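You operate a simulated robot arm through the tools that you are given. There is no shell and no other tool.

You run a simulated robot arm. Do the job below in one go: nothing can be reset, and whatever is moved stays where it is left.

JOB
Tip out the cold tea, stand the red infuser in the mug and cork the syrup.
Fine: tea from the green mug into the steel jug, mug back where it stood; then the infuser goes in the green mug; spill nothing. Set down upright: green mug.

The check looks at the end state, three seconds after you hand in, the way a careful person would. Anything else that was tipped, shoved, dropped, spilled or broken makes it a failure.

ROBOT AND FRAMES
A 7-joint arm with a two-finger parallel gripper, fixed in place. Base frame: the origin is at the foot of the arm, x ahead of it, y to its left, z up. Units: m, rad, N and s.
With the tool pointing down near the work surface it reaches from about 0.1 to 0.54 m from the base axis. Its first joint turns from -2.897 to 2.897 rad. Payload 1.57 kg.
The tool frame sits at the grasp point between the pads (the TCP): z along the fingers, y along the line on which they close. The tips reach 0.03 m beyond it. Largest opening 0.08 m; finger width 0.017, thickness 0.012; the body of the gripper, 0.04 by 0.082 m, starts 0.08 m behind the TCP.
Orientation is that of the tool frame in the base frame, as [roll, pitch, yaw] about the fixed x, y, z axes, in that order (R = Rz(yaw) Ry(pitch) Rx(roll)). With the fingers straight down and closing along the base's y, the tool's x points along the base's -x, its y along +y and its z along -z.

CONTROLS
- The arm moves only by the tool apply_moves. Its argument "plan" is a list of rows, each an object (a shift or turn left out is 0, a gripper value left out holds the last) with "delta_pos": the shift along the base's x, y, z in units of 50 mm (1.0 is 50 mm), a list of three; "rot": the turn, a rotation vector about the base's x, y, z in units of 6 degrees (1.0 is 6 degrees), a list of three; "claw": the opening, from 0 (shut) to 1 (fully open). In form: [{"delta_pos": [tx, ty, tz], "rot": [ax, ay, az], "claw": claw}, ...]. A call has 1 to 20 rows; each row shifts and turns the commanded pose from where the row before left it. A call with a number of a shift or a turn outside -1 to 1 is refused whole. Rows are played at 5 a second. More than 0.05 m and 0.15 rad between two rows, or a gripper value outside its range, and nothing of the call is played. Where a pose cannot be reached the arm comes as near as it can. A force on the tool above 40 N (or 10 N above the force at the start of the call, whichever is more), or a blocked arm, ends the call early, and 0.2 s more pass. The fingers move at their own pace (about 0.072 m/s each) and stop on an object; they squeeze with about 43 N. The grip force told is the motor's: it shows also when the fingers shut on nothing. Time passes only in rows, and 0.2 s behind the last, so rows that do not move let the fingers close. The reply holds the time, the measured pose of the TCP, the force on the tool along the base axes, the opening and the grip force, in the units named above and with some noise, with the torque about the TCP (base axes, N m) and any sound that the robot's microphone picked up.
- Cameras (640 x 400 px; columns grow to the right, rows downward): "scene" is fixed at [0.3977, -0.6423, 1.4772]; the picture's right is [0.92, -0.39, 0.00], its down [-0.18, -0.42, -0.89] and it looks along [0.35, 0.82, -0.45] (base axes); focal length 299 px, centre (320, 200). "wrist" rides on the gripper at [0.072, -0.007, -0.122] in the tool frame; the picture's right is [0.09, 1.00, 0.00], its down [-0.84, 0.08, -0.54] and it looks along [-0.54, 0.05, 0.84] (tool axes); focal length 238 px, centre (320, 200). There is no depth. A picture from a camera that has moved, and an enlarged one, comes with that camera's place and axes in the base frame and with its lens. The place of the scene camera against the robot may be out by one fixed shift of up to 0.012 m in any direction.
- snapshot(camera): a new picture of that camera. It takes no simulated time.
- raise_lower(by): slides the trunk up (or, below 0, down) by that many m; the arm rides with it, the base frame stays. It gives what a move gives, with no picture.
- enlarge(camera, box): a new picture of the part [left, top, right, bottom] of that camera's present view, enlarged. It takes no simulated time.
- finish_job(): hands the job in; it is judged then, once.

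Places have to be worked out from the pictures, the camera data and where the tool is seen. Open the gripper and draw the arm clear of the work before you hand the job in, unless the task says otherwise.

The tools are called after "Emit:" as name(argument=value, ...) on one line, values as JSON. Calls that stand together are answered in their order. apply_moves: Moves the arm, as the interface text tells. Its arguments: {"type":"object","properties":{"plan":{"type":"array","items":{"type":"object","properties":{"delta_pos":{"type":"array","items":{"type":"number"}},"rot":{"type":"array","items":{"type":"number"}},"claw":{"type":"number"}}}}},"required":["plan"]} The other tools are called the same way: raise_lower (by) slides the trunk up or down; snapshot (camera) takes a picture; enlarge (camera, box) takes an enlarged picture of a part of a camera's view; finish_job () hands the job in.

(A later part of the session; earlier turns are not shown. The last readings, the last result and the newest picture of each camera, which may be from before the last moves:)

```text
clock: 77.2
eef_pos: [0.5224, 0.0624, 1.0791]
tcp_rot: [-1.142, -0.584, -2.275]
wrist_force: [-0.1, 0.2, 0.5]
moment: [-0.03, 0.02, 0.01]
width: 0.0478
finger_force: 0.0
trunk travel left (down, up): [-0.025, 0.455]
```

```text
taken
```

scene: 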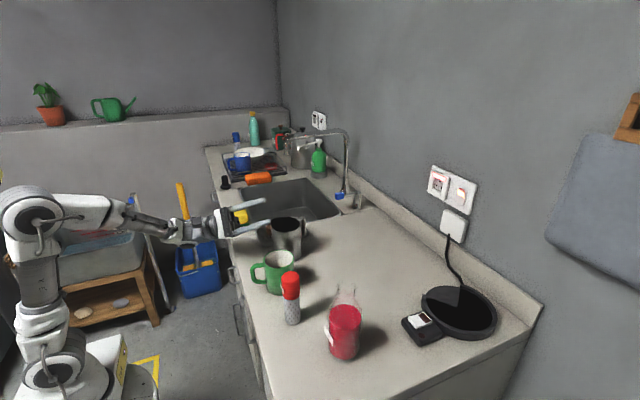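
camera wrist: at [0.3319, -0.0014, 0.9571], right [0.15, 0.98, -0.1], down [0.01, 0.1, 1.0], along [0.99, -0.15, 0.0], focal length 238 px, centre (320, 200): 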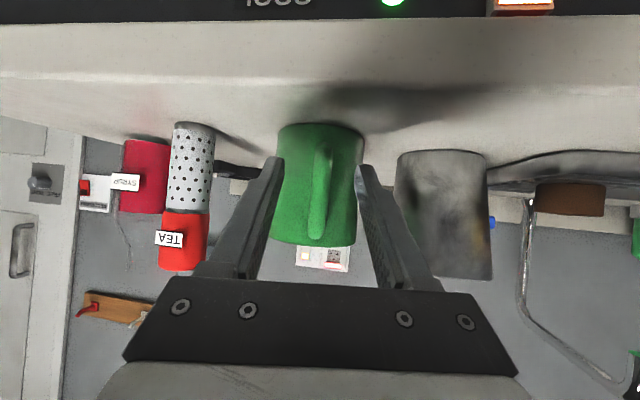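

The rehearsal reached 130° without any stall. I'll reverse the motion back to upright.

Emit:
apply_moves(plan=[{"delta_pos": [0, -0.05, 0], "rot": [0.5, 0, 0]}, {"delta_pos": [0, -0.05, 0], "rot": [0.5, 0, 0]}, {"delta_pos": [0, -0.05, 0], "rot": [0.5, 0, 0]}, {"delta_pos": [0, -0.05, 0], "rot": [0.5, 0, 0]}, {"delta_pos": [0, -0.05, 0], "rot": [0.5, 0, 0]}, {"delta_pos": [0, -0.05, 0], "rot": [0.5, 0, 0]}, {"delta_pos": [0, -0.05, 0], "rot": [0.5, 0, 0]}, {"delta_pos": [0, -0.05, 0], "rot": [0.5, 0, 0]}, {"delta_pos": [0, -0.05, 0], "rot": [0.5, 0, 0]}, {"delta_pos": [0, -0.05, 0], "rot": [0.5, 0, 0]}, {"delta_pos": [0, -0.05, 0], "rot": [0.5, 0, 0]}, {"delta_pos": [0, -0.05, 0], "rot": [0.5, 0, 0]}, {"rot": [0.5, 0, 0]}, {"rot": [0.5, 0, 0]}, {"rot": [0.5, 0, 0]}, {"rot": [0.5, 0, 0]}, {"rot": [0.5, 0, 0]}, {"rot": [0.5, 0, 0]}, {"rot": [0.5, 0, 0]}, {"rot": [0.5, 0, 0]}])

Emit:
apply_moves(plan=[{"delta_pos": [0, 0, 0.04], "rot": [0.5, 0, 0]}, {"delta_pos": [0, 0, 0.04], "rot": [0.5, 0, 0]}, {"delta_pos": [0, 0, 0.04], "rot": [0.5, 0, 0]}, {"delta_pos": [0, 0, 0.04], "rot": [0.5, 0, 0]}, {"delta_pos": [0, 0, 0.04], "rot": [0.5, 0, 0]}, {"delta_pos": [0, 0, 0.04], "rot": [0.5, 0, 0]}, {"delta_pos": [0, 0, 0.04], "rot": [0.5, 0, 0]}, {"delta_pos": [0, 0, 0.04], "rot": [0.5, 0, 0]}, {"delta_pos": [0, 0, 0.04], "rot": [0.5, 0, 0]}, {"delta_pos": [0, 0, 0.04], "rot": [0.5, 0, 0]}, {"rot": [0.5, 0, 0]}, {"rot": [0.5, 0, 0]}, {"rot": [0.5, 0, 0]}, {"rot": [0.5, 0, 0]}, {"rot": [0.5, 0, 0]}, {"rot": [0.5, 0, 0]}, {"rot": [0.5, 0, 0]}, {"rot": [0.5, 0, 0]}, {"rot": [0.5, 0, 0]}, {"rot": [0.5, 0, 0]}])

Emit:
apply_moves(plan=[{"rot": [0.4, 0, 0]}, {"rot": [0.4, 0, 0]}, {"rot": [0.4, 0, 0]}, {"rot": [0.4, 0, 0]}, {"rot": [0, 0, 0]}, {"rot": [0, 0, 0]}])

```text
clock: 81.4
eef_pos: [0.5228, 0.0331, 1.0806]
tcp_rot: [-1.766, 0.277, -2.167]
wrist_force: [0.1, 0.0, 0.8]
moment: [0.0, -0.01, 0.02]
width: 0.0482
finger_force: 0.1
trunk travel left (down, up): [-0.025, 0.455]
```

```text
clock: 85.6
eef_pos: [0.5258, 0.0325, 1.0936]
tcp_rot: [-2.812, 0.959, -2.858]
wrist_force: [-0.8, 0.1, 0.3]
moment: [-0.02, -0.03, -0.05]
width: 0.048
finger_force: 0.1
trunk travel left (down, up): [-0.025, 0.455]
```

```text
clock: 87.0
eef_pos: [0.5262, 0.0334, 1.096]
tcp_rot: [-3.105, 0.992, -3.101]
wrist_force: [0.0, -1.0, 0.1]
moment: [-0.04, -0.01, 0.02]
width: 0.048
finger_force: 0.2
trunk travel left (down, up): [-0.025, 0.455]
```

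The arm is back upright at (0.526, 0.033, 1.096). I'll return above the handle with yaw -12°.

Emit:
apply_moves(plan=[{"delta_pos": [-0.108, -0.112, 0], "rot": [0, 0, -0.2]}, {"delta_pos": [-0.108, -0.112, 0], "rot": [0, 0, -0.2]}, {"delta_pos": [-0.108, -0.112, 0], "rot": [0, 0, -0.2]}, {"delta_pos": [-0.108, -0.112, 0], "rot": [0, 0, -0.2]}, {"delta_pos": [-0.108, -0.112, 0], "rot": [0, 0, -0.2]}, {"delta_pos": [-0.108, -0.112, 0], "rot": [0, 0, -0.2]}, {"delta_pos": [-0.108, -0.112, 0], "rot": [0, 0, -0.2]}, {"delta_pos": [-0.108, -0.112, 0], "rot": [0, 0, -0.2]}, {"delta_pos": [-0.108, -0.112, 0], "rot": [0, 0, -0.2]}, {"delta_pos": [-0.108, -0.112, 0], "rot": [0, 0, -0.2]}, {"delta_pos": [0, 0, -0.2]}, {"delta_pos": [0, 0, -0.2]}, {"delta_pos": [0, 0, -0.2]}, {"delta_pos": [0, 0, 0]}, {"delta_pos": [0, 0, 0]}])

Emit:
snapshot(camera="wrist")

```text
clock: 90.4
eef_pos: [0.4696, 0.0217, 1.0667]
tcp_rot: [-3.118, 0.992, 3.066]
wrist_force: [-0.6, 0.3, 0.2]
moment: [-0.01, -0.01, -0.03]
width: 0.0478
finger_force: 0.0
trunk travel left (down, up): [-0.025, 0.455]
stopped in row 15: the arm was blocked; the commanded pose is now the measured one
```

```text
taken
camera wrist: at [0.3288, 0.0278, 1.0732], right [0.05, 0.99, -0.09], down [0.01, 0.09, 1.0], along [1.0, -0.05, -0.01], focal length 238 px, centre (320, 200)
```

wrist: 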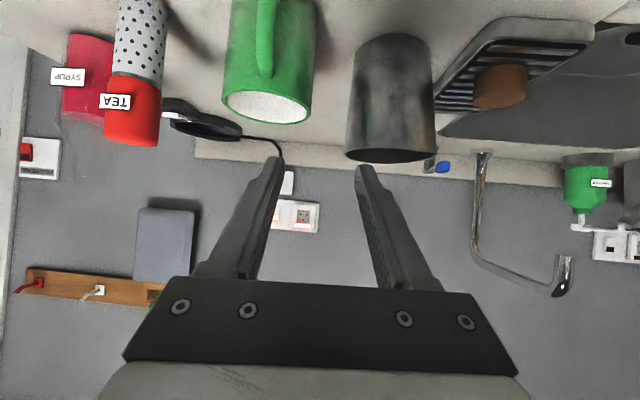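

The arm stalled again, with y 4 cm short of command, as in the earlier stalls where motion towards -y lagged. I'll look at the elbow area to find the cause.

Emit:
enlarge(camera="scene", box=[0, 80, 240, 400])

Emit:
enlarge(camera="scene", box=[0, 0, 320, 400])

```text
1.25 times, centred on (120, 240) of scene
camera zoom: at [0.3977, -0.6423, 1.4772], right [0.92, -0.39, 0.0], down [-0.18, -0.42, -0.89], along [0.35, 0.82, -0.45], focal length 374 px, centre (570, 150)
```

zoom: 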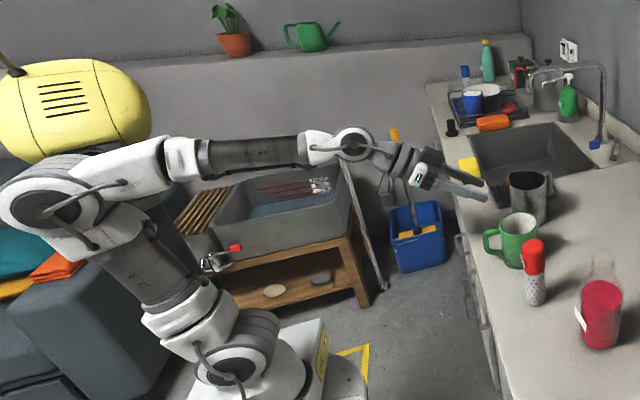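

```text
1.00 times, centred on (160, 200) of scene (not enlarged: the box is as wide or as high as the picture)
camera zoom: at [0.3977, -0.6423, 1.4772], right [0.92, -0.39, 0.0], down [-0.18, -0.42, -0.89], along [0.35, 0.82, -0.45], focal length 299 px, centre (480, 200)
```

zoom: 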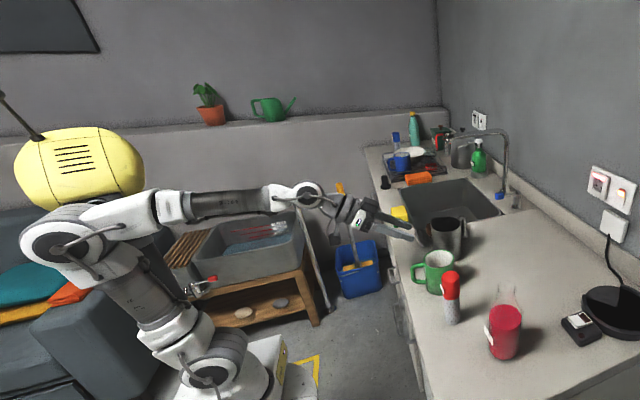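

The elbow is leaning back beside the robot's yellow head, so rotating towards -y pushes it into the head. I'll raise the trunk 0.1 m and lower the TCP with the arm, to bring the elbow forward, then move to -y.

Emit:
raise_lower(by=0.1)

Emit:
apply_moves(plan=[{"delta_pos": [0, 0, -0.2]}, {"delta_pos": [0, 0, -0.2]}, {"delta_pos": [0, 0, -0.2]}, {"delta_pos": [0, 0, -0.2]}, {"delta_pos": [0, 0, -0.2]}, {"delta_pos": [0, 0, -0.2]}, {"delta_pos": [0, 0, -0.2]}, {"delta_pos": [0, 0, -0.2]}, {"delta_pos": [0, 0, 0]}, {"delta_pos": [0, 0, 0]}])

Emit:
enlarge(camera="scene", box=[0, 0, 320, 400])

```text
clock: 91.8
eef_pos: [0.4704, 0.0205, 1.1668]
tcp_rot: [-3.114, 0.993, 3.066]
wrist_force: [-0.1, 0.1, 0.2]
moment: [0.0, 0.01, 0.01]
width: 0.048
finger_force: 0.1
trunk travel left (down, up): [-0.125, 0.355]
```

```text
clock: 93.2
eef_pos: [0.4632, 0.0837, 1.1056]
tcp_rot: [-3.128, 0.99, -3.083]
wrist_force: [0.0, 0.0, 0.1]
moment: [-0.02, -0.01, -0.01]
width: 0.048
finger_force: 0.1
trunk travel left (down, up): [-0.125, 0.355]
stopped in row 7: the arm was blocked; the commanded pose is now the measured one
```

```text
1.00 times, centred on (160, 200) of scene (not enlarged: the box is as wide or as high as the picture)
camera zoom: at [0.3977, -0.6423, 1.4772], right [0.92, -0.39, 0.0], down [-0.18, -0.42, -0.89], along [0.35, 0.82, -0.45], focal length 299 px, centre (480, 200)
```

zoom: 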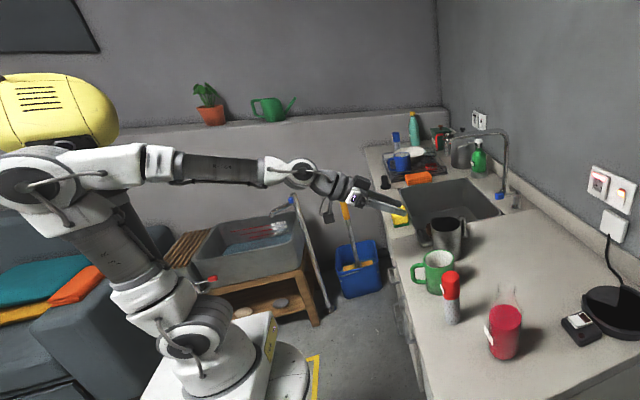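

Same symptom again. I'll unwind towards the original posture (tool down, arm more extended, elbow forward), where the arm behaved well, and then use a steeper tool angle for the grip.

Emit:
apply_moves(plan=[{"delta_pos": [-0.04, 0, 0.05], "rot": [0, 0.4, 0]}, {"delta_pos": [-0.04, 0, 0.05], "rot": [0, 0.4, 0]}, {"delta_pos": [-0.04, 0, 0.05], "rot": [0, 0.4, 0]}, {"delta_pos": [-0.04, 0, 0.05], "rot": [0, 0.4, 0]}, {"delta_pos": [-0.04, 0, 0.05], "rot": [0, 0.4, 0]}, {"delta_pos": [-0.04, 0, 0.05], "rot": [0, 0.4, 0]}, {"delta_pos": [-0.04, 0, 0], "rot": [0, 0.4, 0]}, {"delta_pos": [-0.04, 0, 0], "rot": [0, 0.4, 0]}, {"delta_pos": [-0.04, 0, 0], "rot": [0, 0.4, 0]}, {"delta_pos": [-0.04, 0, 0], "rot": [0, 0.4, 0]}, {"delta_pos": [-0.04, 0, 0], "rot": [0, 0.4, 0]}, {"delta_pos": [-0.04, 0, 0], "rot": [0, 0.4, 0]}, {"delta_pos": [-0.04, 0, 0], "rot": [0, 0.4, 0]}, {"delta_pos": [-0.04, 0, 0], "rot": [0, 0.4, 0]}, {"delta_pos": [-0.04, 0, 0], "rot": [0, 0.4, 0]}, {"delta_pos": [-0.04, 0, 0], "rot": [0, 0.4, 0]}, {"delta_pos": [0, 0, 0], "rot": [0, 0.4, 0]}, {"delta_pos": [0, 0, 0], "rot": [0, 0.4, 0]}, {"delta_pos": [0, 0, 0], "rot": [0, 0.4, 0]}, {"delta_pos": [0, 0, 0]}])

Emit:
enlarge(camera="scene", box=[0, 0, 320, 400])

```text
clock: 97.5
eef_pos: [0.4306, 0.0816, 1.1219]
tcp_rot: [3.12, 0.201, -3.113]
wrist_force: [-0.4, -0.2, 0.1]
moment: [-0.01, 0.0, -0.01]
width: 0.0481
finger_force: 0.0
trunk travel left (down, up): [-0.125, 0.355]
```

```text
1.00 times, centred on (160, 200) of scene (not enlarged: the box is as wide or as high as the picture)
camera zoom: at [0.3977, -0.6423, 1.4772], right [0.92, -0.39, 0.0], down [-0.18, -0.42, -0.89], along [0.35, 0.82, -0.45], focal length 299 px, centre (480, 200)
```

zoom: 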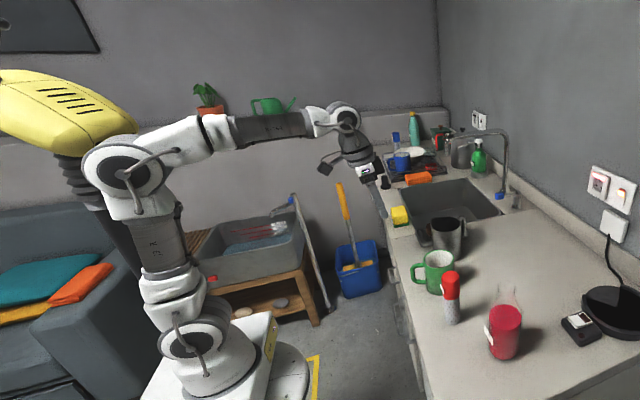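

The posture is healthy again, with the elbow up and forward. I'll keep the trunk here (right for the grip), move to y≈0 with the tool mostly down, then pitch out while descending so the elbow never leans back.

Emit:
apply_moves(plan=[{"delta_pos": [0, -0.2, -0.2]}, {"delta_pos": [0, -0.2, -0.2]}, {"delta_pos": [0, -0.2, -0.2]}, {"delta_pos": [0, -0.2, -0.2]}, {"delta_pos": [0, -0.2, -0.2]}, {"delta_pos": [0, -0.2, -0.2]}, {"delta_pos": [0, -0.2, -0.2]}, {"delta_pos": [0, -0.2, -0.2]}, {"delta_pos": [0, 0, 0]}])

```text
clock: 99.5
eef_pos: [0.432, -0.0002, 1.042]
tcp_rot: [3.121, 0.201, -3.114]
wrist_force: [-0.4, -0.6, 0.3]
moment: [0.01, -0.01, 0.01]
width: 0.0479
finger_force: 0.0
trunk travel left (down, up): [-0.125, 0.355]
```

Accurate. I'll set yaw to -12° and then pitch out gradually about the tool's own y axis, easing towards the handle.

Emit:
apply_moves(plan=[{"delta_pos": [0, -0.04, 0], "rot": [-0.03, 0, -0.29]}, {"delta_pos": [0, -0.04, 0], "rot": [-0.03, 0, -0.29]}, {"delta_pos": [0, -0.04, 0], "rot": [-0.03, 0, -0.29]}, {"delta_pos": [0, -0.04, 0], "rot": [-0.03, 0, -0.29]}, {"delta_pos": [0, -0.04, 0], "rot": [-0.03, 0, -0.29]}, {"delta_pos": [0, -0.04, 0], "rot": [-0.03, 0, -0.29]}, {"delta_pos": [0, -0.04, 0], "rot": [0, 0, -0.29]}, {"delta_pos": [0, -0.04, 0], "rot": [0, 0, -0.29]}, {"delta_pos": [0.03, 0, 0], "rot": [-0.084, -0.391, 0]}, {"delta_pos": [0.03, 0, 0], "rot": [-0.084, -0.391, 0]}, {"delta_pos": [0.03, 0, 0], "rot": [-0.084, -0.391, 0]}, {"delta_pos": [0.03, 0, 0], "rot": [-0.084, -0.391, 0]}, {"delta_pos": [0.03, 0, 0], "rot": [-0.084, -0.391, 0]}, {"delta_pos": [0.03, 0, 0], "rot": [-0.084, -0.391, 0]}, {"delta_pos": [0.03, 0, 0], "rot": [-0.084, -0.391, 0]}, {"delta_pos": [0.03, 0, 0], "rot": [-0.084, -0.391, 0]}, {"delta_pos": [0, 0, 0]}])

Emit:
enlarge(camera="scene", box=[0, 0, 320, 400])

```text
clock: 103.0
eef_pos: [0.4453, -0.0155, 1.0285]
tcp_rot: [-3.136, 0.51, 2.935]
wrist_force: [0.8, -0.4, 0.3]
moment: [-0.03, -0.03, -0.04]
width: 0.0481
finger_force: 0.2
trunk travel left (down, up): [-0.125, 0.355]
```

```text
1.00 times, centred on (160, 200) of scene (not enlarged: the box is as wide or as high as the picture)
camera zoom: at [0.3977, -0.6423, 1.4772], right [0.92, -0.39, 0.0], down [-0.18, -0.42, -0.89], along [0.35, 0.82, -0.45], focal length 299 px, centre (480, 200)
```

zoom: 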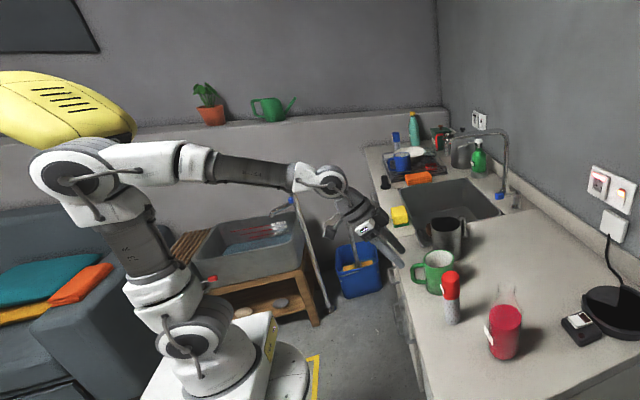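

The elbow is leaning back a bit more than I modelled, with about a 1 cm lag. I'll raise the trunk 5 cm and let the arm come down while pitching, which keeps the elbow forward of the head.

Emit:
raise_lower(by=0.05)

Emit:
apply_moves(plan=[{"delta_pos": [0, 0, -0.2]}, {"delta_pos": [0, 0, -0.2]}, {"delta_pos": [0, 0, -0.2]}, {"delta_pos": [0, 0, -0.1], "rot": [-0.084, -0.391, 0]}, {"delta_pos": [0, 0, -0.1], "rot": [-0.084, -0.391, 0]}, {"delta_pos": [0, 0, -0.1], "rot": [-0.084, -0.391, 0]}, {"delta_pos": [0, 0, -0.1], "rot": [-0.084, -0.391, 0]}, {"delta_pos": [0, 0, -0.05], "rot": [-0.084, -0.391, 0]}, {"delta_pos": [0, 0, -0.05], "rot": [-0.084, -0.391, 0]}, {"delta_pos": [0, 0, -0.05], "rot": [-0.084, -0.391, 0]}, {"delta_pos": [0, 0, -0.05], "rot": [-0.084, -0.391, 0]}, {"delta_pos": [0, 0, 0]}])

Emit:
enlarge(camera="scene", box=[0, 0, 320, 400])

Emit:
snapshot(camera="wrist")

```text
clock: 104.0
eef_pos: [0.4453, -0.0152, 1.0816]
tcp_rot: [-3.136, 0.514, 2.936]
wrist_force: [-0.1, -0.4, -0.3]
moment: [0.02, 0.0, 0.02]
width: 0.0481
finger_force: 0.0
trunk travel left (down, up): [-0.175, 0.305]
```

```text
clock: 106.8
eef_pos: [0.4447, -0.0167, 0.9884]
tcp_rot: [3.088, 0.764, 2.892]
wrist_force: [0.2, -0.1, 0.9]
moment: [0.01, 0.0, 0.03]
width: 0.0479
finger_force: 0.1
trunk travel left (down, up): [-0.175, 0.305]
stopped in row 12: the arm was blocked; the commanded pose is now the measured one
```

```text
1.00 times, centred on (160, 200) of scene (not enlarged: the box is as wide or as high as the picture)
camera zoom: at [0.3977, -0.6423, 1.4772], right [0.92, -0.39, 0.0], down [-0.18, -0.42, -0.89], along [0.35, 0.82, -0.45], focal length 299 px, centre (480, 200)
```

zoom: 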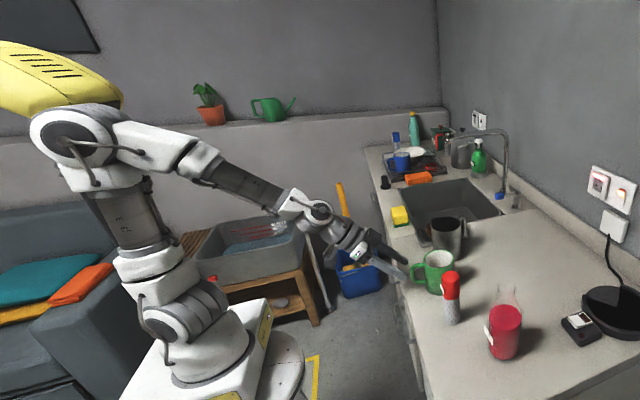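

```text
taken
camera wrist: at [0.3096, 0.004, 1.0261], right [0.15, 0.99, -0.03], down [0.23, -0.01, 0.97], along [0.96, -0.15, -0.23], focal length 238 px, centre (320, 200)
```

wrist: 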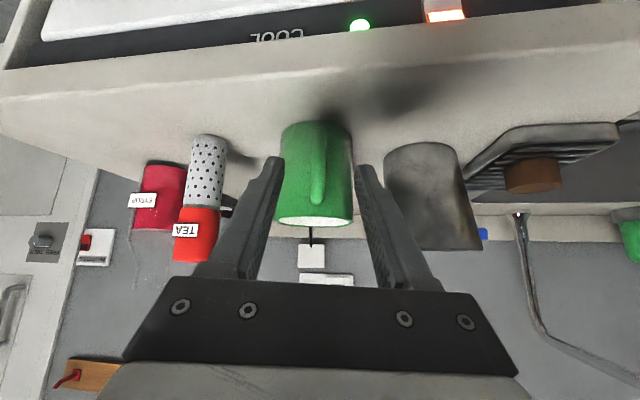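

The elbow touches the head again at this fold, so I'll use a steeper tool (about 45°) with a higher trunk, keeping the elbow well forward and lifting with the trunk itself. First I'll raise the trunk 0.2 m and rehearse the pour in this posture.

Emit:
raise_lower(by=0.2)

Emit:
apply_moves(plan=[{"delta_pos": [0.1, 0.06, -0.15], "rot": [0, 0, 0.2]}, {"delta_pos": [0.1, 0.06, -0.15], "rot": [0, 0, 0.2]}, {"delta_pos": [0.1, 0.06, -0.15], "rot": [0, 0, 0.2]}, {"delta_pos": [0.1, 0.06, -0.15], "rot": [0, 0, 0.2]}, {"delta_pos": [0.1, 0.06, -0.15], "rot": [0, 0, 0.2]}, {"delta_pos": [0.1, 0.06, -0.15], "rot": [0, 0, 0.2]}, {"delta_pos": [0.1, 0.06, -0.15], "rot": [0, 0, 0.2]}, {"delta_pos": [0.1, 0.06, -0.15], "rot": [0, 0, 0.2]}, {"delta_pos": [0.1, 0.06, -0.15], "rot": [0, 0, 0.2]}, {"delta_pos": [0.1, 0.06, -0.15], "rot": [0, 0, 0.2]}, {"delta_pos": [0.1, 0.06, -0.15], "rot": [0, 0, 0.1]}, {"delta_pos": [0.1, 0.06, -0.1]}, {"delta_pos": [0.1, 0.06, 0]}, {"delta_pos": [0.1, 0.06, 0]}, {"delta_pos": [0.1, 0.06, 0]}, {"delta_pos": [0.06, 0.1, 0]}, {"delta_pos": [0, 0, 0]}, {"delta_pos": [0, 0, 0]}])

Emit:
enlarge(camera="scene", box=[0, 0, 320, 400])

```text
clock: 108.9
eef_pos: [0.4449, -0.0168, 1.1875]
tcp_rot: [3.089, 0.763, 2.894]
wrist_force: [0.1, 0.5, 0.3]
moment: [-0.03, 0.03, 0.03]
width: 0.0481
finger_force: 0.0
trunk travel left (down, up): [-0.375, 0.105]
```

```text
clock: 112.7
eef_pos: [0.515, 0.0282, 1.1106]
tcp_rot: [3.092, 0.766, 3.115]
wrist_force: [-0.5, -0.2, -0.1]
moment: [0.01, 0.03, -0.03]
width: 0.0478
finger_force: 0.1
out of reach, approached as far as the arm can: row 3, 4, 5
trunk travel left (down, up): [-0.375, 0.105]
```

```text
1.00 times, centred on (160, 200) of scene (not enlarged: the box is as wide or as high as the picture)
camera zoom: at [0.3977, -0.6423, 1.4772], right [0.92, -0.39, 0.0], down [-0.18, -0.42, -0.89], along [0.35, 0.82, -0.45], focal length 299 px, centre (480, 200)
```

zoom: 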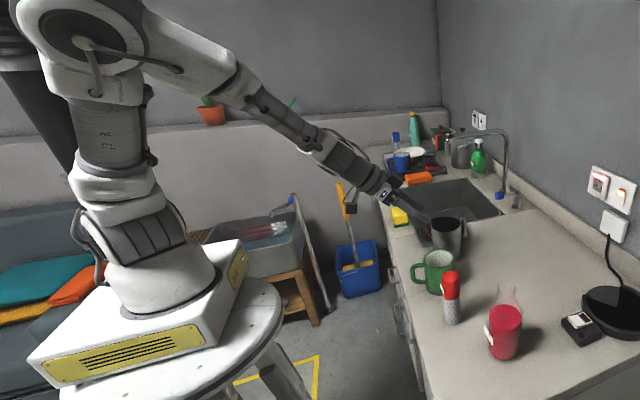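

The elbow is now well forward and the pose is (0.515, 0.028, 1.111). I'll rehearse the tilt about x in this posture.

Emit:
apply_moves(plan=[{"rot": [-0.4, 0, 0]}, {"rot": [-0.4, 0, 0]}, {"rot": [-0.4, 0, 0]}, {"rot": [-0.4, 0, 0]}, {"rot": [-0.4, 0, 0]}, {"rot": [-0.4, 0, 0]}, {"rot": [-0.4, 0, 0]}, {"rot": [-0.4, 0, 0]}, {"rot": [-0.4, 0, 0]}, {"rot": [-0.4, 0, 0]}, {"rot": [-0.4, 0, 0]}, {"rot": [-0.4, 0, 0]}, {"rot": [-0.4, 0, 0]}, {"rot": [-0.4, 0, 0]}, {"rot": [-0.4, 0, 0]}, {"rot": [-0.4, 0, 0]}, {"rot": [-0.4, 0, 0]}, {"rot": [-0.4, 0, 0]}, {"rot": [-0.4, 0, 0]}, {"rot": [0, 0, 0]}])

Emit:
enlarge(camera="scene", box=[0, 0, 320, 400])

```text
clock: 116.9
eef_pos: [0.5137, 0.0268, 1.1113]
tcp_rot: [-2.221, 0.521, -2.553]
wrist_force: [-0.1, -0.1, -0.3]
moment: [0.01, 0.04, 0.0]
width: 0.048
finger_force: 0.0
trunk travel left (down, up): [-0.375, 0.105]
```

```text
1.00 times, centred on (160, 200) of scene (not enlarged: the box is as wide or as high as the picture)
camera zoom: at [0.3977, -0.6423, 1.4772], right [0.92, -0.39, 0.0], down [-0.18, -0.42, -0.89], along [0.35, 0.82, -0.45], focal length 299 px, centre (480, 200)
```

zoom: 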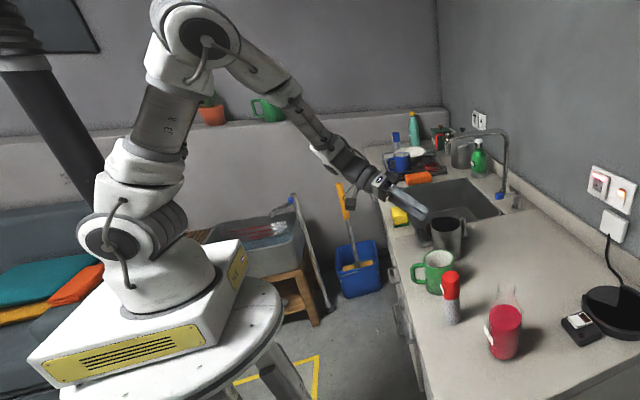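

Accurate at 46° tilt with the elbow swinging further forward. I'll continue to about 94°.

Emit:
apply_moves(plan=[{"delta_pos": [0, 0, -0.04], "rot": [-0.4, 0, 0]}, {"delta_pos": [0, 0, -0.04], "rot": [-0.4, 0, 0]}, {"delta_pos": [0, 0, -0.04], "rot": [-0.4, 0, 0]}, {"delta_pos": [0, 0, -0.04], "rot": [-0.4, 0, 0]}, {"delta_pos": [0, 0, -0.04], "rot": [-0.4, 0, 0]}, {"delta_pos": [0, 0, -0.04], "rot": [-0.4, 0, 0]}, {"delta_pos": [0, 0, -0.04], "rot": [-0.4, 0, 0]}, {"delta_pos": [0, 0, -0.04], "rot": [-0.4, 0, 0]}, {"delta_pos": [0, 0, -0.04], "rot": [-0.4, 0, 0]}, {"delta_pos": [0, 0, -0.04], "rot": [-0.4, 0, 0]}, {"rot": [-0.4, 0, 0]}, {"rot": [-0.4, 0, 0]}, {"rot": [-0.4, 0, 0]}, {"rot": [-0.4, 0, 0]}, {"rot": [-0.4, 0, 0]}, {"rot": [-0.4, 0, 0]}, {"rot": [-0.4, 0, 0]}, {"rot": [-0.4, 0, 0]}, {"rot": [-0.4, 0, 0]}, {"rot": [-0.4, 0, 0]}])

Emit:
enlarge(camera="scene", box=[0, 0, 320, 400])

```text
clock: 121.1
eef_pos: [0.513, 0.0273, 1.0906]
tcp_rot: [-1.557, -0.025, -2.376]
wrist_force: [-0.3, -0.4, -0.2]
moment: [0.0, 0.0, 0.02]
width: 0.0481
finger_force: 0.0
trunk travel left (down, up): [-0.375, 0.105]
```

```text
1.00 times, centred on (160, 200) of scene (not enlarged: the box is as wide or as high as the picture)
camera zoom: at [0.3977, -0.6423, 1.4772], right [0.92, -0.39, 0.0], down [-0.18, -0.42, -0.89], along [0.35, 0.82, -0.45], focal length 299 px, centre (480, 200)
```

zoom: 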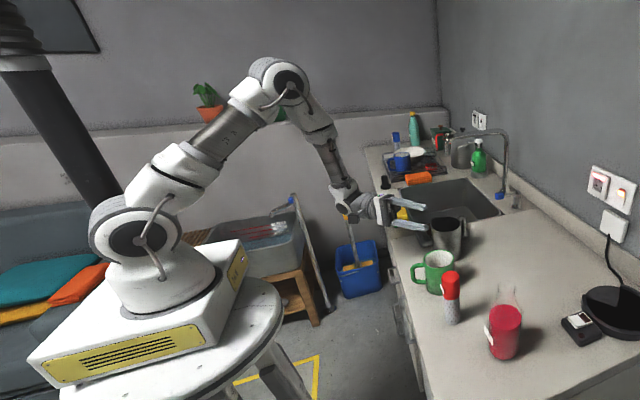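

Tracks well at about 94°. I'll finish the rehearsal to about 128° with the +y shift.

Emit:
apply_moves(plan=[{"delta_pos": [0, 0.05, 0], "rot": [-0.4, 0, 0]}, {"delta_pos": [0, 0.05, 0], "rot": [-0.4, 0, 0]}, {"delta_pos": [0, 0.05, 0], "rot": [-0.4, 0, 0]}, {"delta_pos": [0, 0.05, 0], "rot": [-0.4, 0, 0]}, {"delta_pos": [0, 0.05, 0], "rot": [-0.4, 0, 0]}, {"delta_pos": [0, 0.05, 0], "rot": [-0.4, 0, 0]}, {"delta_pos": [0, 0.05, 0], "rot": [-0.4, 0, 0]}, {"delta_pos": [0, 0.05, 0], "rot": [-0.4, 0, 0]}, {"delta_pos": [0, 0.05, 0], "rot": [-0.4, 0, 0]}, {"delta_pos": [0, 0.05, 0], "rot": [-0.4, 0, 0]}, {"delta_pos": [0, 0.05, 0], "rot": [-0.4, 0, 0]}, {"delta_pos": [0, 0.05, 0], "rot": [-0.4, 0, 0]}, {"delta_pos": [0, 0, 0], "rot": [-0.4, 0, 0]}, {"delta_pos": [0, 0, 0], "rot": [-0.4, 0, 0]}, {"delta_pos": [0, 0, 0]}])

Emit:
enlarge(camera="scene", box=[0, 0, 320, 400])

```text
clock: 124.3
eef_pos: [0.5142, 0.059, 1.092]
tcp_rot: [-1.105, -0.418, -2.478]
wrist_force: [-0.5, 0.0, 0.7]
moment: [0.03, 0.02, -0.02]
width: 0.048
finger_force: 0.1
trunk travel left (down, up): [-0.375, 0.105]
```

```text
1.00 times, centred on (160, 200) of scene (not enlarged: the box is as wide or as high as the picture)
camera zoom: at [0.3977, -0.6423, 1.4772], right [0.92, -0.39, 0.0], down [-0.18, -0.42, -0.89], along [0.35, 0.82, -0.45], focal length 299 px, centre (480, 200)
```

zoom: 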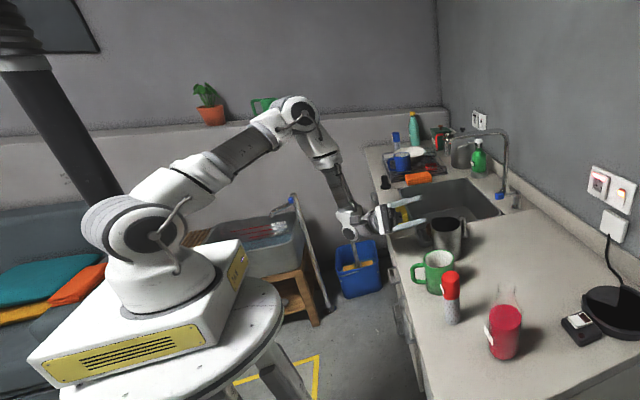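

The full tilt works in this posture with the high trunk. I'll reverse to upright and use the same posture for the mug.

Emit:
apply_moves(plan=[{"delta_pos": [0, -0.05, 0], "rot": [0.5, 0, 0]}, {"delta_pos": [0, -0.05, 0], "rot": [0.5, 0, 0]}, {"delta_pos": [0, -0.05, 0], "rot": [0.5, 0, 0]}, {"delta_pos": [0, -0.05, 0], "rot": [0.5, 0, 0]}, {"delta_pos": [0, -0.05, 0], "rot": [0.5, 0, 0]}, {"delta_pos": [0, -0.05, 0], "rot": [0.5, 0, 0]}, {"delta_pos": [0, -0.05, 0], "rot": [0.5, 0, 0]}, {"delta_pos": [0, -0.05, 0], "rot": [0.5, 0, 0]}, {"delta_pos": [0, -0.05, 0], "rot": [0.5, 0, 0]}, {"delta_pos": [0, -0.05, 0], "rot": [0.5, 0, 0]}, {"delta_pos": [0, -0.05, 0], "rot": [0.5, 0, 0]}, {"delta_pos": [0, -0.05, 0], "rot": [0.5, 0, 0]}, {"rot": [0.5, 0, 0]}, {"rot": [0.5, 0, 0]}, {"rot": [0.5, 0, 0]}, {"rot": [0.5, 0, 0]}, {"rot": [0.5, 0, 0]}, {"rot": [0.5, 0, 0]}, {"rot": [0.5, 0, 0]}, {"rot": [0.5, 0, 0]}])

Emit:
apply_moves(plan=[{"delta_pos": [0, 0, 0.04], "rot": [0.5, 0, 0]}, {"delta_pos": [0, 0, 0.04], "rot": [0.5, 0, 0]}, {"delta_pos": [0, 0, 0.04], "rot": [0.5, 0, 0]}, {"delta_pos": [0, 0, 0.04], "rot": [0.5, 0, 0]}, {"delta_pos": [0, 0, 0.04], "rot": [0.5, 0, 0]}, {"delta_pos": [0, 0, 0.04], "rot": [0.5, 0, 0]}, {"delta_pos": [0, 0, 0.04], "rot": [0.5, 0, 0]}, {"delta_pos": [0, 0, 0.04], "rot": [0.5, 0, 0]}, {"delta_pos": [0, 0, 0.04], "rot": [0.5, 0, 0]}, {"delta_pos": [0, 0, 0.04], "rot": [0.5, 0, 0]}, {"rot": [0.5, 0, 0]}, {"rot": [0.5, 0, 0]}, {"rot": [0.5, 0, 0]}, {"rot": [0.5, 0, 0]}, {"rot": [0.5, 0, 0]}, {"rot": [0.5, 0, 0]}, {"rot": [0.5, 0, 0]}, {"rot": [0.5, 0, 0]}, {"rot": [0.5, 0, 0]}, {"rot": [0.5, 0, 0]}])

Emit:
apply_moves(plan=[{"rot": [0.4, 0, 0]}, {"rot": [0.4, 0, 0]}, {"rot": [0.4, 0, 0]}, {"rot": [0, 0, 0]}, {"rot": [0, 0, 0]}])

Emit:
enlarge(camera="scene", box=[0, 0, 320, 400])

```text
clock: 128.5
eef_pos: [0.5135, 0.0278, 1.0908]
tcp_rot: [-1.898, 0.293, -2.421]
wrist_force: [0.7, 0.7, 0.8]
moment: [0.0, -0.03, 0.01]
width: 0.0483
finger_force: 0.1
trunk travel left (down, up): [-0.375, 0.105]
```

```text
clock: 132.7
eef_pos: [0.5129, 0.0289, 1.1117]
tcp_rot: [-3.018, 0.761, -3.047]
wrist_force: [-0.2, -0.7, 0.2]
moment: [-0.02, -0.02, 0.0]
width: 0.0482
finger_force: 0.1
trunk travel left (down, up): [-0.375, 0.105]
```

```text
clock: 133.9
eef_pos: [0.5145, 0.0266, 1.11]
tcp_rot: [3.09, 0.766, 3.114]
wrist_force: [-1.0, -0.2, 0.2]
moment: [0.01, -0.05, -0.03]
width: 0.0481
finger_force: 0.0
trunk travel left (down, up): [-0.375, 0.105]
```

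```text
1.00 times, centred on (160, 200) of scene (not enlarged: the box is as wide or as high as the picture)
camera zoom: at [0.3977, -0.6423, 1.4772], right [0.92, -0.39, 0.0], down [-0.18, -0.42, -0.89], along [0.35, 0.82, -0.45], focal length 299 px, centre (480, 200)
```

zoom: 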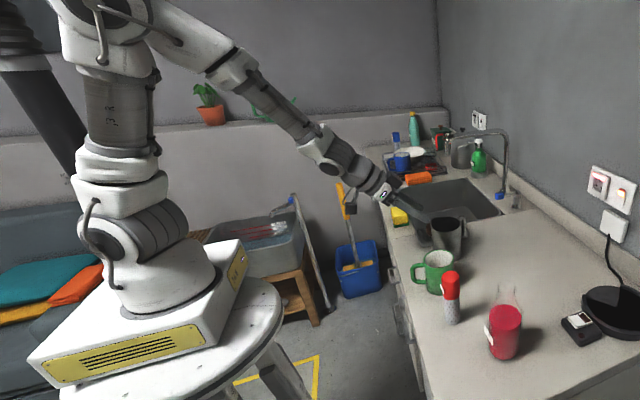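

The arm came back precisely. I'll move above the handle with yaw -12° and correct the small roll.

Emit:
apply_moves(plan=[{"delta_pos": [-0.085, -0.098, -0.08], "rot": [-0.034, 0, -0.247]}, {"delta_pos": [-0.085, -0.098, -0.08], "rot": [-0.034, 0, -0.247]}, {"delta_pos": [-0.085, -0.098, -0.08], "rot": [-0.034, 0, -0.247]}, {"delta_pos": [-0.085, -0.098, -0.08], "rot": [-0.034, 0, -0.247]}, {"delta_pos": [-0.085, -0.098, -0.08], "rot": [-0.034, 0, -0.247]}, {"delta_pos": [-0.085, -0.098, -0.08], "rot": [-0.034, 0, -0.247]}, {"delta_pos": [-0.085, -0.098, -0.08], "rot": [-0.034, 0, -0.247]}, {"delta_pos": [-0.085, -0.098, -0.08], "rot": [-0.034, 0, -0.247]}, {"delta_pos": [-0.085, -0.098, -0.08], "rot": [-0.034, 0, -0.247]}, {"delta_pos": [-0.085, -0.098, -0.08], "rot": [-0.034, 0, -0.247]}, {"delta_pos": [0, 0, 0]}, {"delta_pos": [0, 0, 0]}])

Emit:
snapshot(camera="wrist")

```text
clock: 136.5
eef_pos: [0.4715, -0.021, 1.0713]
tcp_rot: [3.138, 0.771, 2.889]
wrist_force: [0.3, -1.0, -0.4]
moment: [0.01, -0.01, -0.02]
width: 0.048
finger_force: 0.0
trunk travel left (down, up): [-0.375, 0.105]
```

```text
taken
camera wrist: at [0.337, 0.0056, 1.1085], right [0.18, 0.98, -0.06], down [0.23, 0.02, 0.97], along [0.95, -0.19, -0.23], focal length 238 px, centre (320, 200)
```

wrist: 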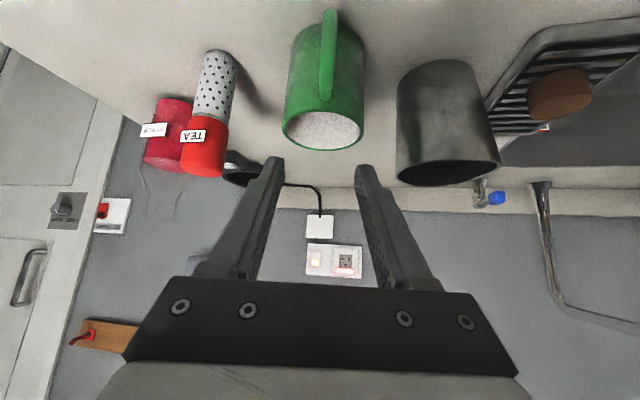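

Aligned: the handle sits in the finger plane (within ~1 mm). I'll descend around it.

Emit:
apply_moves(plan=[{"delta_pos": [0, 0, -0.2]}, {"delta_pos": [0, 0, -0.2]}, {"delta_pos": [0, 0, -0.2]}, {"delta_pos": [0, 0, -0.2]}, {"delta_pos": [0, 0, -0.2]}, {"delta_pos": [0, 0, -0.2]}, {"delta_pos": [0, 0, -0.2]}, {"delta_pos": [0, 0, 0]}])

Emit:
snapshot(camera="wrist")

```text
clock: 138.3
eef_pos: [0.4711, -0.0219, 1.002]
tcp_rot: [3.14, 0.773, 2.892]
wrist_force: [-0.4, -0.3, 0.4]
moment: [0.0, 0.04, 0.03]
width: 0.0478
finger_force: 0.1
trunk travel left (down, up): [-0.375, 0.105]
```

```text
taken
camera wrist: at [0.3378, 0.0049, 1.0388], right [0.18, 0.98, -0.06], down [0.23, 0.02, 0.97], along [0.95, -0.19, -0.23], focal length 238 px, centre (320, 200)
```

wrist: 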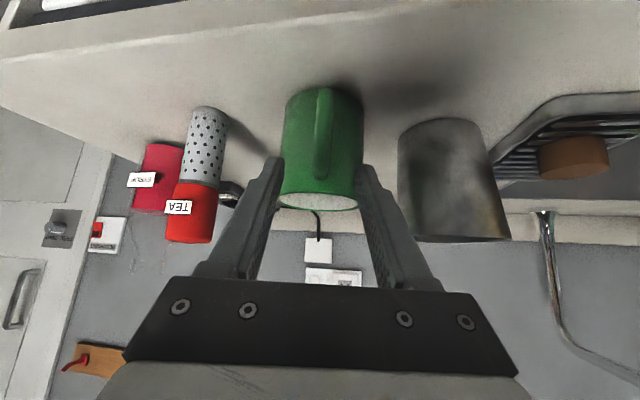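

Good alignment. I'll continue down to z≈0.953.

Emit:
apply_moves(plan=[{"delta_pos": [0, 0, -0.2]}, {"delta_pos": [0, 0, -0.2]}, {"delta_pos": [0, 0, -0.2]}, {"delta_pos": [0, 0, -0.2]}, {"delta_pos": [0, 0, -0.15]}, {"delta_pos": [0, 0, 0]}])

Emit:
snapshot(camera="wrist")

Emit:
enlarge(camera="scene", box=[200, 210, 330, 320])

```text
clock: 139.7
eef_pos: [0.4722, -0.0213, 0.9538]
tcp_rot: [3.14, 0.772, 2.89]
wrist_force: [0.0, 0.6, -0.3]
moment: [0.03, -0.01, 0.0]
width: 0.048
finger_force: 0.0
trunk travel left (down, up): [-0.375, 0.105]
```

```text
taken
camera wrist: at [0.3379, 0.0054, 0.9911], right [0.18, 0.98, -0.06], down [0.23, 0.02, 0.97], along [0.95, -0.19, -0.23], focal length 238 px, centre (320, 200)
```

wrist: 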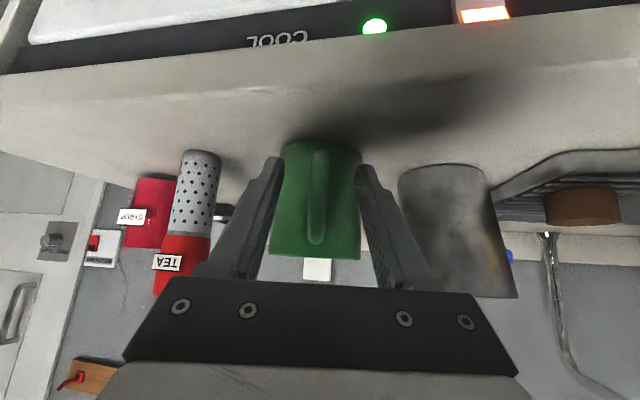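

```text
3.64 times, centred on (265, 265) of scene
camera zoom: at [0.3977, -0.6423, 1.4772], right [0.92, -0.39, 0.0], down [-0.18, -0.42, -0.89], along [0.35, 0.82, -0.45], focal length 1088 px, centre (520, -36)
```

zoom: 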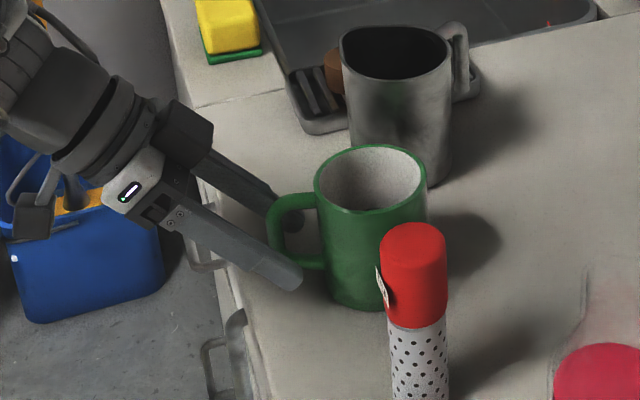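

The handle is between the pads at the TCP. I'll close the gripper.

Emit:
apply_moves(plan=[{"claw": 0}, {"claw": 0}, {"claw": 0}, {"claw": 0}])

Emit:
apply_moves(plan=[{"delta_pos": [0, 0, 0.1]}, {"delta_pos": [0, 0, 0.1]}, {"delta_pos": [0, 0, 0.1]}, {"delta_pos": [0, 0, 0.1]}, {"delta_pos": [0, 0, 0]}])

Emit:
enlarge(camera="scene", box=[200, 210, 330, 320])

```text
clock: 140.7
eef_pos: [0.472, -0.0217, 0.9539]
tcp_rot: [3.141, 0.771, 2.891]
wrist_force: [-0.7, 1.4, -0.2]
moment: [0.2, -0.08, 0.16]
width: 0.0118
finger_force: 29.0
trunk travel left (down, up): [-0.375, 0.105]
```

```text
clock: 141.9
eef_pos: [0.4719, -0.0227, 0.9742]
tcp_rot: [3.139, 0.772, 2.89]
wrist_force: [0.6, -0.4, -4.6]
moment: [0.06, 0.26, 0.0]
width: 0.0119
finger_force: 28.7
trunk travel left (down, up): [-0.375, 0.105]
```

```text
3.64 times, centred on (265, 265) of scene
camera zoom: at [0.3977, -0.6423, 1.4772], right [0.92, -0.39, 0.0], down [-0.18, -0.42, -0.89], along [0.35, 0.82, -0.45], focal length 1088 px, centre (520, -36)
```

zoom: 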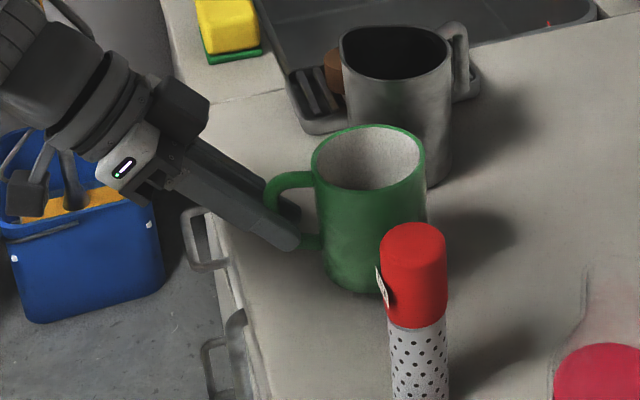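

The mug is lifted and level, load 4.6 N. I'll raise it to z≈1.11, then move to the pour point with yaw 0.

Emit:
apply_moves(plan=[{"delta_pos": [0, 0, 0.2]}, {"delta_pos": [0, 0, 0.2]}, {"delta_pos": [0, 0, 0.2]}, {"delta_pos": [0, 0, 0.2]}, {"delta_pos": [0, 0, 0.2]}, {"delta_pos": [0, 0, 0.2]}, {"delta_pos": [0, 0, 0.2]}, {"delta_pos": [0, 0, 0.2]}, {"delta_pos": [0, 0, 0.2]}, {"delta_pos": [0, 0, 0.2]}, {"delta_pos": [0, 0, 0.2]}, {"delta_pos": [0, 0, 0.2]}, {"delta_pos": [0, 0, 0.2]}, {"delta_pos": [0, 0, 0.15]}, {"delta_pos": [0, 0, 0]}])

Emit:
snapshot(camera="scene")

```text
clock: 145.1
eef_pos: [0.4706, -0.0211, 1.1097]
tcp_rot: [3.139, 0.771, 2.891]
wrist_force: [-0.3, 0.0, -3.6]
moment: [0.08, 0.24, 0.01]
width: 0.0117
finger_force: 29.2
trunk travel left (down, up): [-0.375, 0.105]
```

```text
taken
```

scene: 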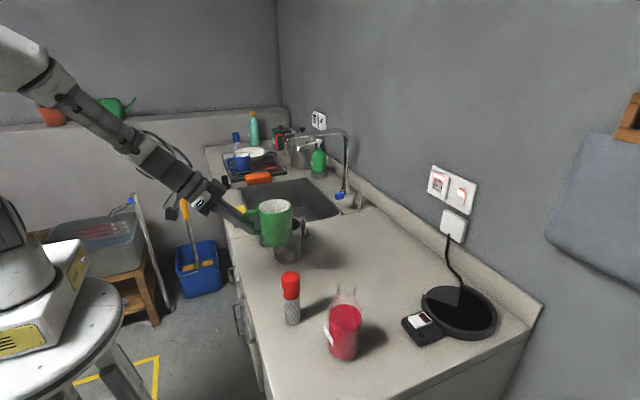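

Height reached with the mug steady. I'll move over to the pour point with yaw back to 0.

Emit:
apply_moves(plan=[{"delta_pos": [0.1, 0.1, 0], "rot": [0, 0, 0.242]}, {"delta_pos": [0.1, 0.1, 0], "rot": [0, 0, 0.242]}, {"delta_pos": [0.1, 0.1, 0], "rot": [0, 0, 0.242]}, {"delta_pos": [0.1, 0.1, 0], "rot": [0, 0, 0.242]}, {"delta_pos": [0.1, 0.1, 0], "rot": [0, 0, 0.242]}, {"delta_pos": [0.1, 0.1, 0], "rot": [0, 0, 0.242]}, {"delta_pos": [0.1, 0.1, 0], "rot": [0, 0, 0.242]}, {"delta_pos": [0.1, 0.1, 0], "rot": [0, 0, 0.242]}, {"delta_pos": [0.1, 0.1, 0], "rot": [0, 0, 0.242]}, {"delta_pos": [0.1, 0.1, 0], "rot": [0, 0, 0.242]}, {"delta_pos": [0, 0, 0]}, {"delta_pos": [0, 0, 0]}])

Emit:
snapshot(camera="wrist")

Emit:
enlarge(camera="scene", box=[220, 170, 340, 270])

```text
clock: 147.7
eef_pos: [0.5216, 0.029, 1.1107]
tcp_rot: [3.137, 0.772, -3.138]
wrist_force: [0.1, -0.3, -3.9]
moment: [-0.02, 0.24, -0.03]
width: 0.0118
finger_force: 29.0
trunk travel left (down, up): [-0.375, 0.105]
```

```text
taken
camera wrist: at [0.3843, 0.0221, 1.148], right [-0.07, 1.0, -0.06], down [0.22, 0.08, 0.97], along [0.97, 0.05, -0.23], focal length 238 px, centre (320, 200)
```

wrist: 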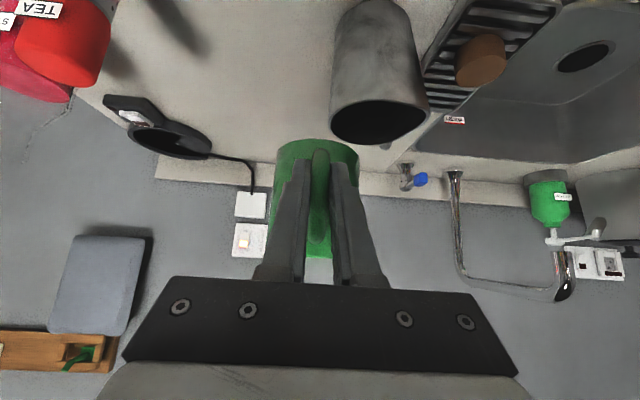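

```text
4.00 times, centred on (280, 220) of scene
camera zoom: at [0.3977, -0.6423, 1.4772], right [0.92, -0.39, 0.0], down [-0.18, -0.42, -0.89], along [0.35, 0.82, -0.45], focal length 1197 px, centre (480, 120)
```

zoom: 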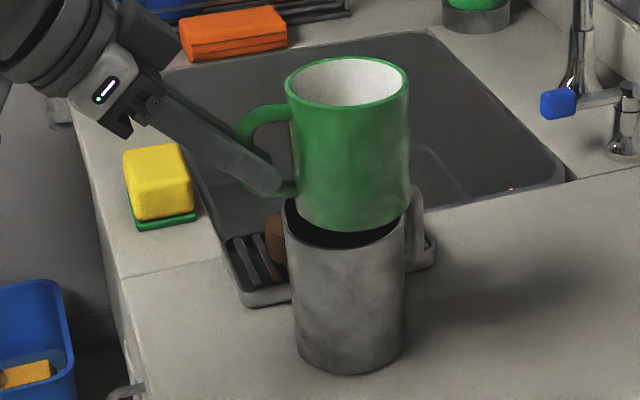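

The mug is centred above the jug in x with the pour-side lip over the mouth. I'll tilt to about 41° first, still before spilling begins, then lower slightly and check.

Emit:
apply_moves(plan=[{"rot": [-0.4, 0, 0]}, {"rot": [-0.4, 0, 0]}, {"rot": [-0.4, 0, 0]}, {"rot": [-0.4, 0, 0]}, {"rot": [-0.4, 0, 0]}, {"rot": [-0.4, 0, 0]}, {"rot": [-0.4, 0, 0]}, {"rot": [-0.4, 0, 0]}, {"rot": [-0.4, 0, 0]}, {"rot": [-0.4, 0, 0]}, {"rot": [-0.4, 0, 0]}, {"rot": [-0.4, 0, 0]}, {"rot": [-0.4, 0, 0]}, {"delta_pos": [0, 0, -0.1], "rot": [-0.4, 0, 0]}, {"delta_pos": [0, 0, -0.1], "rot": [-0.4, 0, 0]}, {"delta_pos": [0, 0, -0.1], "rot": [-0.3, 0, 0]}, {"delta_pos": [0, 0, -0.1], "rot": [-0.3, 0, 0]}, {"rot": [0, 0, 0]}])

Emit:
enlarge(camera="scene", box=[220, 170, 340, 270])

Emit:
snapshot(camera="wrist")

```text
clock: 151.5
eef_pos: [0.5218, 0.0303, 1.0907]
tcp_rot: [-2.288, 0.566, -2.584]
wrist_force: [0.0, -0.3, -3.6]
moment: [0.02, 0.25, -0.01]
width: 0.0117
finger_force: 29.1
trunk travel left (down, up): [-0.375, 0.105]
```

```text
4.00 times, centred on (280, 220) of scene
camera zoom: at [0.3977, -0.6423, 1.4772], right [0.92, -0.39, 0.0], down [-0.18, -0.42, -0.89], along [0.35, 0.82, -0.45], focal length 1197 px, centre (480, 120)
```

zoom: 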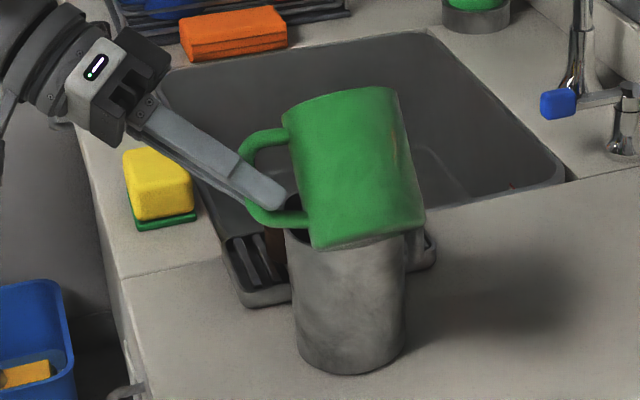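

```text
taken
camera wrist: at [0.385, 0.0474, 1.1245], right [-0.07, 0.73, -0.68], down [0.22, 0.68, 0.7], along [0.97, -0.1, -0.21], focal length 238 px, centre (320, 200)
```

wrist: 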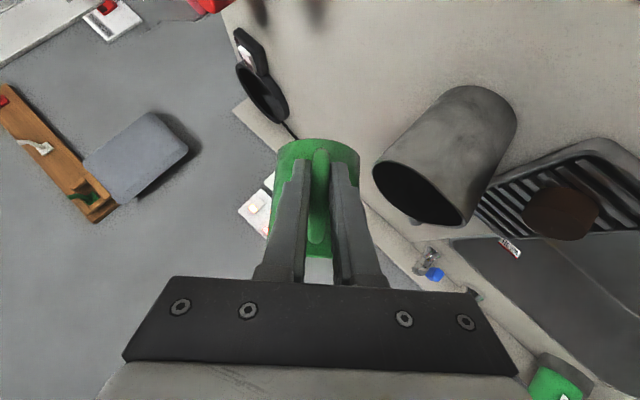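

Tilted to about 40°, tea still in, lip above the jug mouth. Now the slow pour: 1.5° per row with a slight drop.

Emit:
apply_moves(plan=[{"delta_pos": [0, 0, -0.01], "rot": [-0.25, 0, 0]}, {"delta_pos": [0, 0, -0.01], "rot": [-0.25, 0, 0]}, {"delta_pos": [0, 0, -0.01], "rot": [-0.25, 0, 0]}, {"delta_pos": [0, 0, -0.01], "rot": [-0.25, 0, 0]}, {"delta_pos": [0, 0, -0.01], "rot": [-0.25, 0, 0]}, {"delta_pos": [0, 0, -0.01], "rot": [-0.25, 0, 0]}, {"delta_pos": [0, 0, -0.01], "rot": [-0.25, 0, 0]}, {"delta_pos": [0, 0, -0.01], "rot": [-0.25, 0, 0]}, {"delta_pos": [0, 0, -0.01], "rot": [-0.25, 0, 0]}, {"delta_pos": [0, 0, -0.01], "rot": [-0.25, 0, 0]}, {"rot": [-0.25, 0, 0]}, {"rot": [-0.25, 0, 0]}])

Emit:
enlarge(camera="scene", box=[220, 170, 340, 270])

Emit:
enlarge(camera="wrist", box=[250, 60, 530, 260])

```text
clock: 154.1
eef_pos: [0.5213, 0.0292, 1.0866]
tcp_rot: [-2.001, 0.38, -2.453]
wrist_force: [0.1, 0.1, -4.7]
moment: [0.05, 0.23, 0.0]
width: 0.0116
finger_force: 29.2
trunk travel left (down, up): [-0.375, 0.105]
```

```text
4.00 times, centred on (280, 220) of scene
camera zoom: at [0.3977, -0.6423, 1.4772], right [0.92, -0.39, 0.0], down [-0.18, -0.42, -0.89], along [0.35, 0.82, -0.45], focal length 1197 px, centre (480, 120)
```

zoom: 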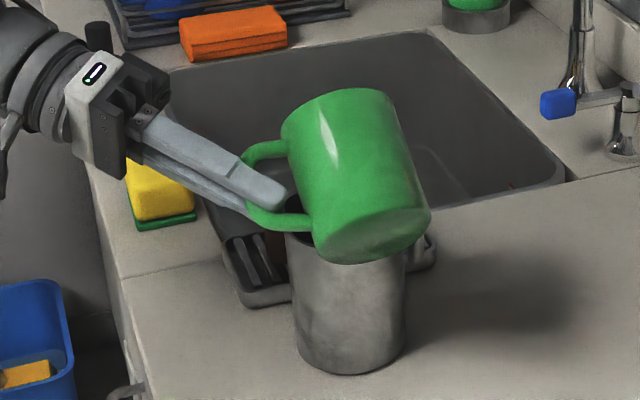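

```text
2.00 times, centred on (390, 160) of wrist
camera zoom: at [0.3849, 0.0559, 1.1121], right [-0.07, 0.48, -0.87], down [0.22, 0.86, 0.46], along [0.97, -0.16, -0.17], focal length 477 px, centre (180, 280)
```

zoom: 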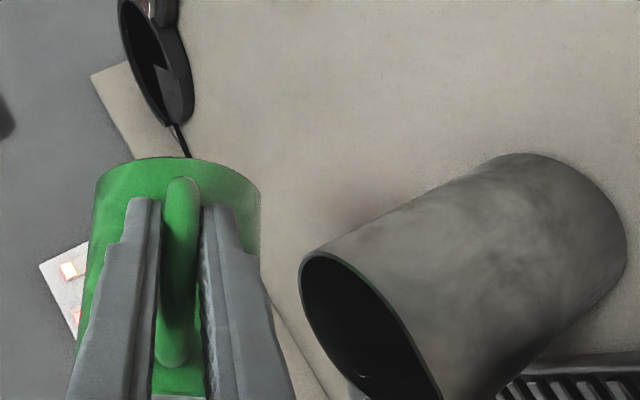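

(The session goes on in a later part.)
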